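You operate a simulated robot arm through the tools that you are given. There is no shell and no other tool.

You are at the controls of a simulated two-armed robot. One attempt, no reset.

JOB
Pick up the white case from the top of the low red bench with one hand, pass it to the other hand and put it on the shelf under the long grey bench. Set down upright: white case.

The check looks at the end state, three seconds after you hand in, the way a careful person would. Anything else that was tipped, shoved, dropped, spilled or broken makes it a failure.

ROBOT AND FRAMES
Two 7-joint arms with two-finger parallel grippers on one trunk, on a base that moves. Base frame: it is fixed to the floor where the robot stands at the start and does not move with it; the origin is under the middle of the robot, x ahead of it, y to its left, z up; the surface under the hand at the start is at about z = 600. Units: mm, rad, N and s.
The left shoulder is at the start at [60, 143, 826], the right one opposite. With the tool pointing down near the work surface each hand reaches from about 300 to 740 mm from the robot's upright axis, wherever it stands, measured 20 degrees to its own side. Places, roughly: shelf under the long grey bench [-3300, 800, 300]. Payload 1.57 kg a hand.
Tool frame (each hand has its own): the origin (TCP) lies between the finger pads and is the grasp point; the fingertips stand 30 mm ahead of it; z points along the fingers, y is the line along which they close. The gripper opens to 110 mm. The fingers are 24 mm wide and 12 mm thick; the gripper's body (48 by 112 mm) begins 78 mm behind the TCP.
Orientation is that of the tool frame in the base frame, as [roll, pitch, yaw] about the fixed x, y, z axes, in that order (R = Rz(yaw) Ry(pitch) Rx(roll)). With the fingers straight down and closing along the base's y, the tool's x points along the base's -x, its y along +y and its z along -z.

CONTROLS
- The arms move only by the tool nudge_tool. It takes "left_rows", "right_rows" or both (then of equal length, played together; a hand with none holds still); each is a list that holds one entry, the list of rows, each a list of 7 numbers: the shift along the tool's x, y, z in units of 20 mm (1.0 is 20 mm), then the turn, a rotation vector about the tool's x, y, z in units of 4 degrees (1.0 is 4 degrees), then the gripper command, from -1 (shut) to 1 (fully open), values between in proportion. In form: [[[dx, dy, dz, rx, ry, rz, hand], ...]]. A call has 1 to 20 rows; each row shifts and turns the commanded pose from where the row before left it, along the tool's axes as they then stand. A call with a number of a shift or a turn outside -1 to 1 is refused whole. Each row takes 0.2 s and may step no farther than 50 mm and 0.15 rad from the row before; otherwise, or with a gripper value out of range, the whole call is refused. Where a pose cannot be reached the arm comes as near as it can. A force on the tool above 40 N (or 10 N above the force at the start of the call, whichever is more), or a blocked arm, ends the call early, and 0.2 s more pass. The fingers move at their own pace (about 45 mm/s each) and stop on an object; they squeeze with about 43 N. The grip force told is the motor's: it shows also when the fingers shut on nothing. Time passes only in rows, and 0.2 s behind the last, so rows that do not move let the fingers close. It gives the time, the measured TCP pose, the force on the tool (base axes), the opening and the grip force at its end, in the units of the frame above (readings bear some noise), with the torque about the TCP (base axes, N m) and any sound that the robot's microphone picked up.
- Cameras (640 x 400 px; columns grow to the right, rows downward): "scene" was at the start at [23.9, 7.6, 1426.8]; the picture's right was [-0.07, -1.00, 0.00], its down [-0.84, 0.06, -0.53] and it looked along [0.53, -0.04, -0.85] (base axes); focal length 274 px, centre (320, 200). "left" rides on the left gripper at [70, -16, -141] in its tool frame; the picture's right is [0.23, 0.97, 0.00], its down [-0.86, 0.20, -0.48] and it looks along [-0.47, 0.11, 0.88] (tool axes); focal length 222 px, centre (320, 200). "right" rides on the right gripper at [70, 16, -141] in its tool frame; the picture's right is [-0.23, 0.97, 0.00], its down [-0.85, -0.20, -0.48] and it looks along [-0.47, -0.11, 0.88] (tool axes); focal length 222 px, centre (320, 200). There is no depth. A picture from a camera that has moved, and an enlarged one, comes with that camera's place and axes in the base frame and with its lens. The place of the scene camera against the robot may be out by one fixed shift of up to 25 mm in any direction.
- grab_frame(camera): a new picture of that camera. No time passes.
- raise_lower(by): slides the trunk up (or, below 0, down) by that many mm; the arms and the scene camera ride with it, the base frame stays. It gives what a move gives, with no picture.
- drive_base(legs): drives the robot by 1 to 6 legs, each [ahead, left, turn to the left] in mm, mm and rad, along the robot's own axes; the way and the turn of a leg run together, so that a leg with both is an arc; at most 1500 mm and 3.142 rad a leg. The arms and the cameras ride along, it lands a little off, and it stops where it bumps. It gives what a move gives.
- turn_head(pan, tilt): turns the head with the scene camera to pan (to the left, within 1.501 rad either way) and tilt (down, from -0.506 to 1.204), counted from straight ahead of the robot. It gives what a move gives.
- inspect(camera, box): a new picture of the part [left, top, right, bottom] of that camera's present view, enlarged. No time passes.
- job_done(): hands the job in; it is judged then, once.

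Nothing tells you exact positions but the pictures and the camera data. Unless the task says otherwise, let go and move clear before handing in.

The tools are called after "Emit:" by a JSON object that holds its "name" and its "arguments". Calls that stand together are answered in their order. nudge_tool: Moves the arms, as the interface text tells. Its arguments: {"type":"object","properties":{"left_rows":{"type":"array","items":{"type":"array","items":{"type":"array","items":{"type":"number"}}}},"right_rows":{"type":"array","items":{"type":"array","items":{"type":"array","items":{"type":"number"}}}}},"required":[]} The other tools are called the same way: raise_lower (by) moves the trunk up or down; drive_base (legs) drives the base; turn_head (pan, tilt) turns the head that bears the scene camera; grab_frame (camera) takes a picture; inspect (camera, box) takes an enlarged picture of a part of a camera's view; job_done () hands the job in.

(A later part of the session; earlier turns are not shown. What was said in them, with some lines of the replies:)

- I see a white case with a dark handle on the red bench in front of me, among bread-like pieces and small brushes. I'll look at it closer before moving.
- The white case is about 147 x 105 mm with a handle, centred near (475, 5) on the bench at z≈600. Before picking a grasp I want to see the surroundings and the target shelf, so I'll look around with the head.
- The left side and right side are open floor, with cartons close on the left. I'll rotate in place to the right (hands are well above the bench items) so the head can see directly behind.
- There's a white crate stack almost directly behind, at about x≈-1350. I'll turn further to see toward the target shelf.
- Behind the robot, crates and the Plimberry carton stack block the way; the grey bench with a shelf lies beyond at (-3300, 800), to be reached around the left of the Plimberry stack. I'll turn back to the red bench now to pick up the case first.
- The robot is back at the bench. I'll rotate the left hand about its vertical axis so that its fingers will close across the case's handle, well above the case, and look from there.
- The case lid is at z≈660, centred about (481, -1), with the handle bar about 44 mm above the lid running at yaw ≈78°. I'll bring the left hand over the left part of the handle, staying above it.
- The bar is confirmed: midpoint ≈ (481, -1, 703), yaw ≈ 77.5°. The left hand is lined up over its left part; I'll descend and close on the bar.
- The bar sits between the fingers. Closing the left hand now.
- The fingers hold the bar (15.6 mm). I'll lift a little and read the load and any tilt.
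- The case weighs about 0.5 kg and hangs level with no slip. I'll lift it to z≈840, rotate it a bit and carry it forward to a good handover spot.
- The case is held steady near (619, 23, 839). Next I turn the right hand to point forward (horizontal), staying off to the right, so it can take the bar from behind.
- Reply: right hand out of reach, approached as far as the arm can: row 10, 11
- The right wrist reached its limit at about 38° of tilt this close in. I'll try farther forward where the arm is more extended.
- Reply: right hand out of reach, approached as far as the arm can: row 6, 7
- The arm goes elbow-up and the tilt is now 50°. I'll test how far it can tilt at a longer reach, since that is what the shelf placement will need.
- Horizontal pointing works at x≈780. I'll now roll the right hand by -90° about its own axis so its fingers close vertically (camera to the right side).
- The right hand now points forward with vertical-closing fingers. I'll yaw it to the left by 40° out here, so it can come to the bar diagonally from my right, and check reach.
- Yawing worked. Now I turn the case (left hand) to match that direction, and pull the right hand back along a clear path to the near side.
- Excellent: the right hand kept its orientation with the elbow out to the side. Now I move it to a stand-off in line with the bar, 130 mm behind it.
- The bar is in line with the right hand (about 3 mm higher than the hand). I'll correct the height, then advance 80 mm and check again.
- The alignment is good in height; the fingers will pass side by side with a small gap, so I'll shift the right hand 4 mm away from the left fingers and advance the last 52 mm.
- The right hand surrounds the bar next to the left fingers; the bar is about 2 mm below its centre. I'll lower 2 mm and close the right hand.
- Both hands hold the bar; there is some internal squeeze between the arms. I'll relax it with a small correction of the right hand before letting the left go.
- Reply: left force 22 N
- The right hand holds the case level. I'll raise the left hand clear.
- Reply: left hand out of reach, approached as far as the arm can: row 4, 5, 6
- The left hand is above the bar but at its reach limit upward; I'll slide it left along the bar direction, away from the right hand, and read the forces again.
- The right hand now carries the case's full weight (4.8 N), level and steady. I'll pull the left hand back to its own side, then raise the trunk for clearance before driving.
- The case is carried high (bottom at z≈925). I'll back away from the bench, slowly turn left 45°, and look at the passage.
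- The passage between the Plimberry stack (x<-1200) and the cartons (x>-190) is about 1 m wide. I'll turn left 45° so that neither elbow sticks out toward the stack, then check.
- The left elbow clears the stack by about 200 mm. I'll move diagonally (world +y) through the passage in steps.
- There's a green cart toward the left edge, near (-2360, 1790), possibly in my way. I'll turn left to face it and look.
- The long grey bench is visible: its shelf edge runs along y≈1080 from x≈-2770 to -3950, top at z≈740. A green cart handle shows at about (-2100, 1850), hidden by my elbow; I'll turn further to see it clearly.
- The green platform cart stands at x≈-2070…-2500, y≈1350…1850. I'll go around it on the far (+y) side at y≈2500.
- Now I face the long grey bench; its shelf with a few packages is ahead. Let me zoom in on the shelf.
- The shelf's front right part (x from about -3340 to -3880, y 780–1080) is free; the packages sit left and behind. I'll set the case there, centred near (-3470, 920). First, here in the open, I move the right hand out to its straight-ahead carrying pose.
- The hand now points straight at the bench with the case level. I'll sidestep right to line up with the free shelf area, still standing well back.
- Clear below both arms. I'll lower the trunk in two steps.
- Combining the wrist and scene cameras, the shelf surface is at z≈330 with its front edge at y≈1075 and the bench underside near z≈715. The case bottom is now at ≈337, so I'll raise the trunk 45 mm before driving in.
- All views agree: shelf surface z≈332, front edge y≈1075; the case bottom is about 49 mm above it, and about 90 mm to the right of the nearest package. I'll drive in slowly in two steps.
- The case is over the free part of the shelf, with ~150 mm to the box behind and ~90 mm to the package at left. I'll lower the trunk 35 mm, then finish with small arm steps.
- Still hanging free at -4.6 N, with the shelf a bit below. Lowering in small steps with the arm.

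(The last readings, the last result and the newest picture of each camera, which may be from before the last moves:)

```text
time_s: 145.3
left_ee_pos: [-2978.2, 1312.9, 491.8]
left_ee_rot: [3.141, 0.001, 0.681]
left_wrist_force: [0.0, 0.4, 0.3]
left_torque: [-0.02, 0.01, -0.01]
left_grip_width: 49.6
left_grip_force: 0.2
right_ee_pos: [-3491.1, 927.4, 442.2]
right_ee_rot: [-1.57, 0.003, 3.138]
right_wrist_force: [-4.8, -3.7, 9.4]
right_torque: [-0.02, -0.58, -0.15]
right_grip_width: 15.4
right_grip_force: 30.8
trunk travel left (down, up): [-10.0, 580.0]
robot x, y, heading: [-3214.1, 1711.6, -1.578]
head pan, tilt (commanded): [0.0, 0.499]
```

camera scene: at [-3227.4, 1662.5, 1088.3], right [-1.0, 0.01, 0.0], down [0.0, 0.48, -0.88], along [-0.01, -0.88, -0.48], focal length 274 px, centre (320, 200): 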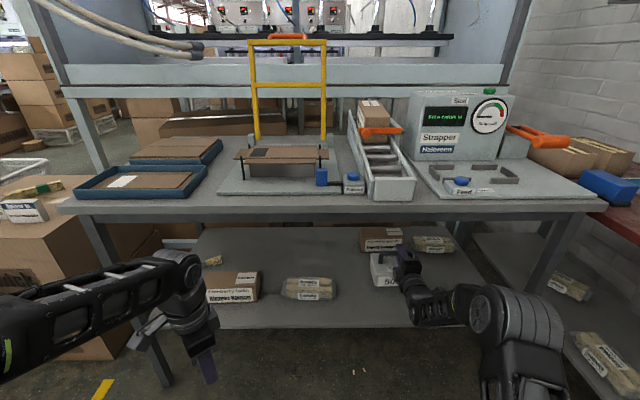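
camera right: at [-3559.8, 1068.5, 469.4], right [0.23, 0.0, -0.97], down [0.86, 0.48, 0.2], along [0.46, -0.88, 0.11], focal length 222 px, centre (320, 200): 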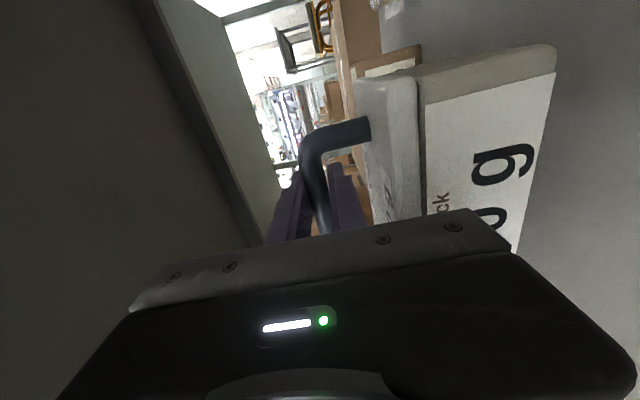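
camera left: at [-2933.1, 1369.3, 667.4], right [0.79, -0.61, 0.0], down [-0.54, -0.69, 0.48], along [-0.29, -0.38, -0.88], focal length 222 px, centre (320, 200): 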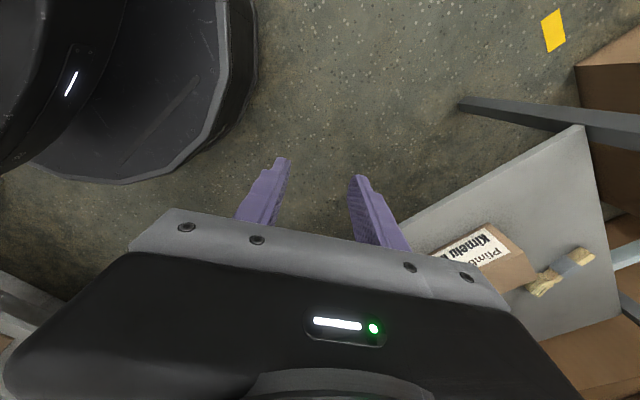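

The case has touched down (contact force up to +9 N at z≈442). I'll ease off slightly and check the picture before letting go.

Emit:
{"name": "nudge_tool", "arguments": {"right_rows": [[[0, -0.06, 0, 0, 0, 0, -1], [0, 0, 0, 0, 0, 0, -1], [0, 0, 0, 0, 0, 0, -1]]]}}

Emit:
{"name": "inspect", "arguments": {"camera": "right", "box": [270, 20, 640, 260]}}

Emit:
{"name": "inspect", "arguments": {"camera": "scene", "box": [330, 210, 450, 310]}}

```text
time_s: 146.1
left_ee_pos: [-2977.3, 1312.0, 492.6]
left_ee_rot: [-3.14, 0.001, 0.682]
left_wrist_force: [0.7, -0.4, 0.2]
left_torque: [0.01, 0.0, -0.01]
left_grip_width: 49.6
left_grip_force: 0.0
right_ee_pos: [-3490.8, 926.7, 442.8]
right_ee_rot: [-1.573, 0.001, 3.138]
right_wrist_force: [-6.5, -3.1, 9.9]
right_torque: [-0.01, -0.45, -0.11]
right_grip_width: 15.4
right_grip_force: 31.1
trunk travel left (down, up): [-10.0, 580.0]
robot x, y, heading: [-3210.8, 1710.0, -1.578]
head pan, tilt (commanded): [0.0, 0.499]
```

```text
1.67 times, centred on (455, 140) of right
camera zoom: at [-3559.8, 1068.7, 427.1], right [0.23, 0.0, -0.97], down [0.86, 0.48, 0.2], along [0.46, -0.88, 0.11], focal length 370 px, centre (95, 300)
```

zoom: 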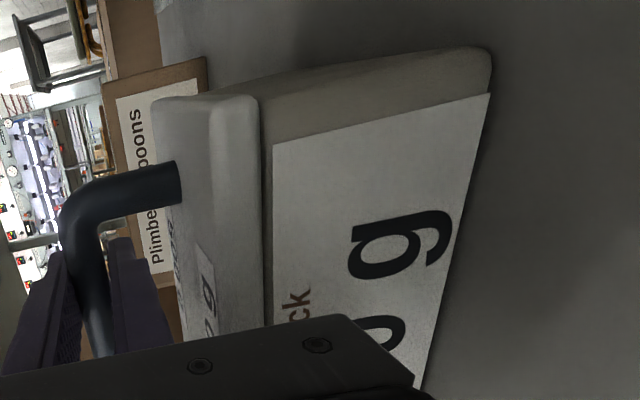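

```text
4.00 times, centred on (390, 260) of scene
camera zoom: at [-3227.2, 1663.5, 1053.4], right [-1.0, 0.01, 0.0], down [0.0, 0.48, -0.88], along [-0.01, -0.88, -0.48], focal length 1095 px, centre (40, -40)
```

zoom: 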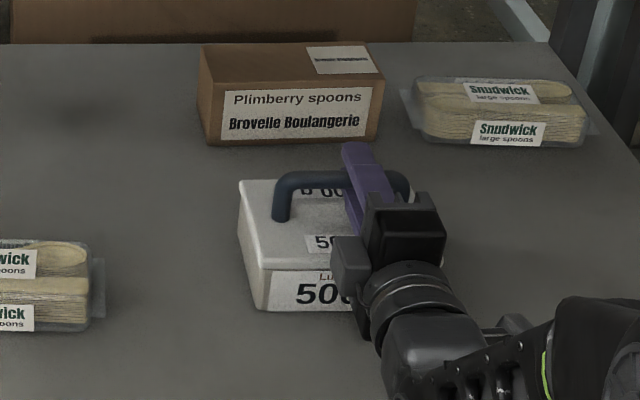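

Emit:
{"name": "nudge_tool", "arguments": {"right_rows": [[[0, -0.06, 0, 0, 0, 0, -1], [0, 0, 0, 0, 0, 0, -1], [0, 0, 0, 0, 0, 0, -1]]]}}

```text
time_s: 146.9
left_ee_pos: [-2977.5, 1312.9, 492.0]
left_ee_rot: [-3.141, 0.0, 0.68]
left_wrist_force: [0.4, 0.5, 0.7]
left_torque: [-0.01, 0.03, 0.0]
left_grip_width: 49.6
left_grip_force: 0.0
right_ee_pos: [-3489.2, 928.5, 443.7]
right_ee_rot: [-1.574, 0.003, 3.138]
right_wrist_force: [-3.3, -0.5, 5.4]
right_torque: [0.03, -0.47, -0.06]
right_grip_width: 15.4
right_grip_force: 31.4
trunk travel left (down, up): [-10.0, 580.0]
robot x, y, heading: [-3210.7, 1707.1, -1.576]
head pan, tilt (commanded): [0.0, 0.499]
```

Now open the right hand slowly.

Emit:
{"name": "nudge_tool", "arguments": {"right_rows": [[[0, 0, 0, 0, 0, 0, -0.7], [0, 0, 0, 0, 0, 0, -0.6], [0, 0, 0, 0, 0, 0, -0.5], [0, 0, 0, 0, 0, 0, -0.4], [0, 0, 0, 0, 0, 0, -0.4], [0, 0, 0, 0, 0, 0, -0.4]]]}}

Emit:
{"name": "inspect", "arguments": {"camera": "right", "box": [230, 20, 600, 260]}}

Emit:
{"name": "inspect", "arguments": {"camera": "scene", "box": [330, 210, 450, 310]}}

```text
time_s: 148.3
left_ee_pos: [-2977.7, 1310.3, 492.4]
left_ee_rot: [-3.14, 0.0, 0.682]
left_wrist_force: [-0.4, -0.7, 0.0]
left_torque: [0.03, 0.02, 0.01]
left_grip_width: 49.5
left_grip_force: 0.0
right_ee_pos: [-3490.9, 926.7, 442.1]
right_ee_rot: [-1.573, 0.003, 3.14]
right_wrist_force: [0.4, 0.9, -0.2]
right_torque: [-0.01, -0.01, 0.02]
right_grip_width: 32.9
right_grip_force: 0.1
trunk travel left (down, up): [-10.0, 580.0]
robot x, y, heading: [-3211.4, 1711.8, -1.581]
head pan, tilt (commanded): [0.0, 0.499]
```

```text
1.67 times, centred on (415, 140) of right
camera zoom: at [-3559.6, 1068.8, 427.6], right [0.23, 0.0, -0.97], down [0.86, 0.48, 0.2], along [0.46, -0.88, 0.11], focal length 370 px, centre (162, 300)
```

zoom: 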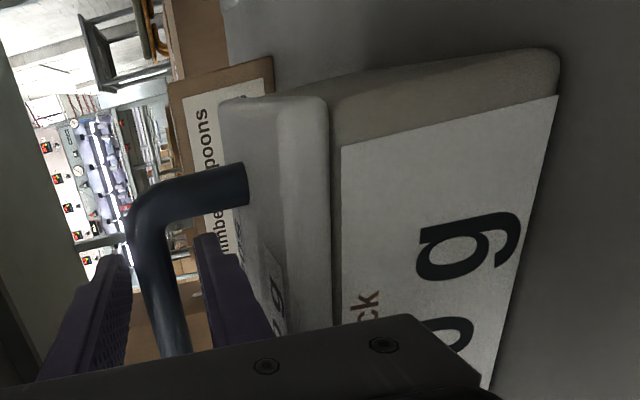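

```text
4.00 times, centred on (390, 260) of scene
camera zoom: at [-3227.3, 1662.8, 1053.4], right [-1.0, 0.01, 0.0], down [0.0, 0.48, -0.88], along [-0.01, -0.88, -0.48], focal length 1095 px, centre (40, -40)
```

zoom: 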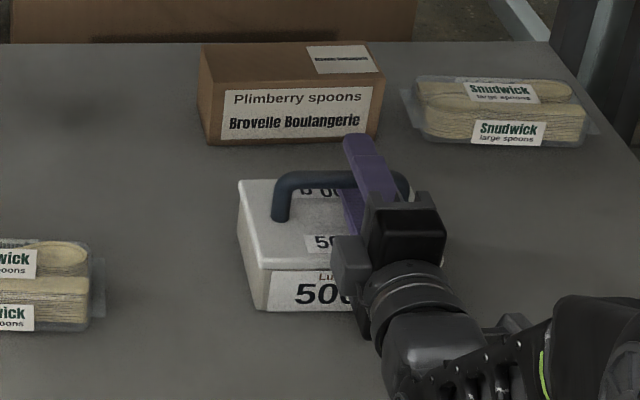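

The fingers are clear above and below the bar and the case stands on the shelf by itself. I'll back out straight with the base.

Emit:
{"name": "drive_base", "arguments": {"legs": [[-110, 0, 0]]}}

Emit:
{"name": "grab_frame", "arguments": {"camera": "scene"}}

Emit:
{"name": "grab_frame", "arguments": {"camera": "right"}}

```text
time_s: 149.5
left_ee_pos: [-2974.4, 1427.3, 491.9]
left_ee_rot: [-3.141, 0.001, 0.685]
left_wrist_force: [-0.8, -0.4, -0.1]
left_torque: [-0.02, 0.03, -0.02]
left_grip_width: 49.9
left_grip_force: 0.1
right_ee_pos: [-3487.9, 1040.6, 443.5]
right_ee_rot: [-1.575, 0.002, -3.141]
right_wrist_force: [1.2, -0.4, -0.6]
right_torque: [0.0, -0.01, 0.01]
right_grip_width: 33.0
right_grip_force: 0.0
trunk travel left (down, up): [-10.0, 580.0]
robot x, y, heading: [-3215.5, 1821.7, -1.575]
head pan, tilt (commanded): [0.0, 0.499]
```

```text
taken
camera scene: at [-3226.2, 1777.2, 1053.4], right [-1.0, 0.01, 0.0], down [0.0, 0.48, -0.88], along [-0.01, -0.88, -0.48], focal length 274 px, centre (320, 200)
```

scene: 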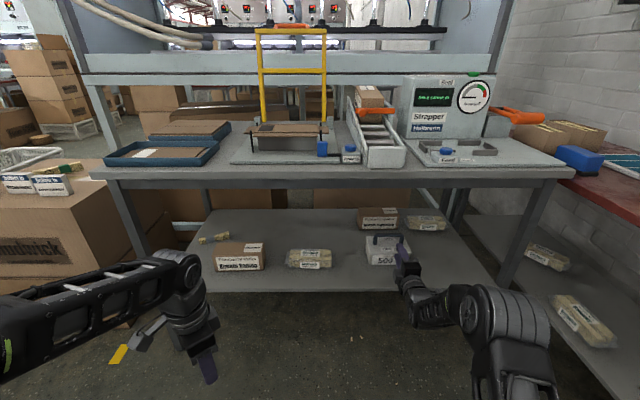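

```text
taken
camera right: at [-3556.9, 1182.3, 427.5], right [0.23, 0.0, -0.97], down [0.85, 0.48, 0.2], along [0.47, -0.88, 0.11], focal length 222 px, centre (320, 200)
```

right: 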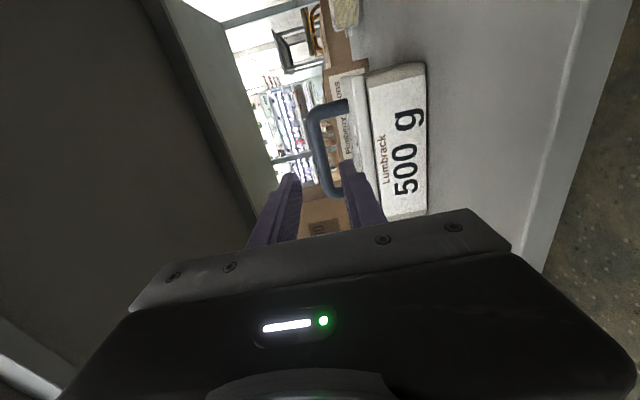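

The hand is out of the handle and the case stands upright on the shelf. I'll back away fully and take a last look.

Emit:
{"name": "drive_base", "arguments": {"legs": [[-260, 0, 0]]}}

Emit:
{"name": "grab_frame", "arguments": {"camera": "scene"}}

Emit:
{"name": "inspect", "arguments": {"camera": "scene", "box": [200, 170, 480, 300]}}

Emit:
{"name": "grab_frame", "arguments": {"camera": "right"}}

```text
time_s: 151.4
left_ee_pos: [-2975.3, 1689.4, 491.6]
left_ee_rot: [-3.141, 0.0, 0.675]
left_wrist_force: [-1.1, -0.3, -0.9]
left_torque: [0.0, -0.02, -0.01]
left_grip_width: 49.5
left_grip_force: 0.0
right_ee_pos: [-3492.4, 1307.6, 442.2]
right_ee_rot: [-1.574, 0.001, 3.133]
right_wrist_force: [-0.2, -0.3, 0.0]
right_torque: [-0.01, 0.0, 0.02]
right_grip_width: 33.3
right_grip_force: 0.0
trunk travel left (down, up): [-10.0, 580.0]
robot x, y, heading: [-3206.6, 2087.0, -1.591]
head pan, tilt (commanded): [0.0, 0.499]
```

```text
taken
camera scene: at [-3223.8, 2041.6, 1053.4], right [-1.0, 0.02, 0.0], down [0.01, 0.48, -0.88], along [-0.01, -0.88, -0.48], focal length 274 px, centre (320, 200)
```

scene: 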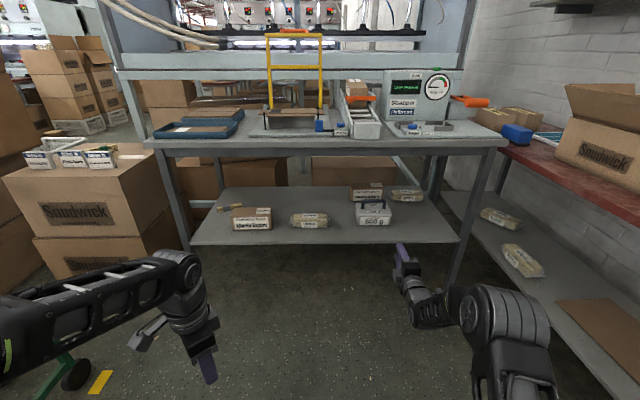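

```text
2.29 times, centred on (340, 235) of scene
camera zoom: at [-3223.8, 2041.6, 1053.4], right [-1.0, 0.02, 0.0], down [0.01, 0.48, -0.88], along [-0.01, -0.88, -0.48], focal length 626 px, centre (274, 120)
```

zoom: 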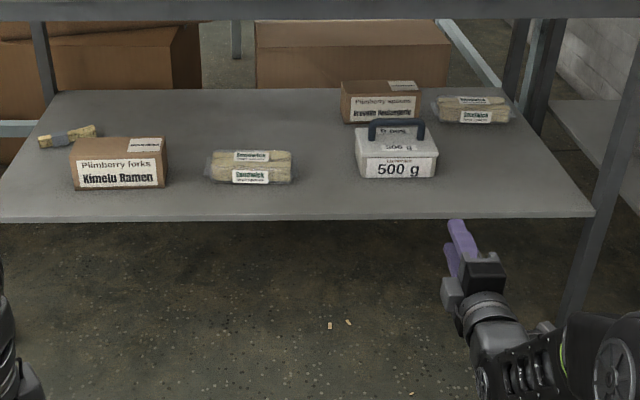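

```text
taken
camera right: at [-3560.4, 1450.2, 427.5], right [0.23, 0.0, -0.97], down [0.86, 0.47, 0.2], along [0.46, -0.88, 0.11], focal length 222 px, centre (320, 200)
```

right: 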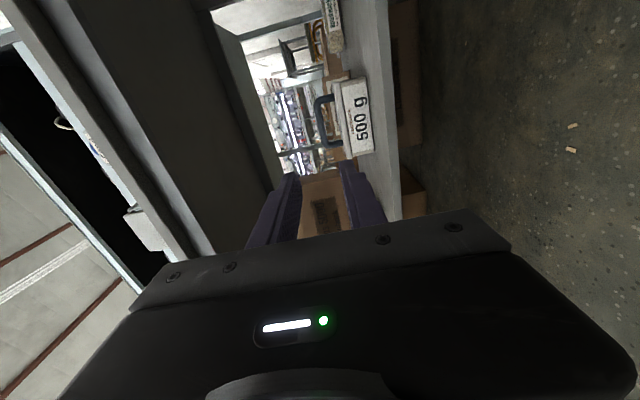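

The white case stands upright on the shelf under the long grey bench. The neighbouring packages are where they were and both hands are clear, so I'm handing in.

Emit:
{"name": "job_done", "arguments": {}}

```text
The job is handed in.
```

I picked the white case off the red bench with the left hand and passed it in the air to the right hand. It now stands upright on the shelf under the long grey bench, and I've handed the job in.

- **Placement:** the case is about 95 mm in from the front edge of the shelf. It has roughly 80 mm to the package on its left and 150 mm to the box behind it.
- **Surroundings:** no bump or unexpected contact showed up while driving or placing. In the last pictures everything else on the shelf was where it had been.
- **Robot:** both hands are empty and clear. The robot is standing back from the bench with the trunk lowered.

I didn't go back to check the red bench after leaving it. The case was lifted straight up there, and nothing else on it was touched.
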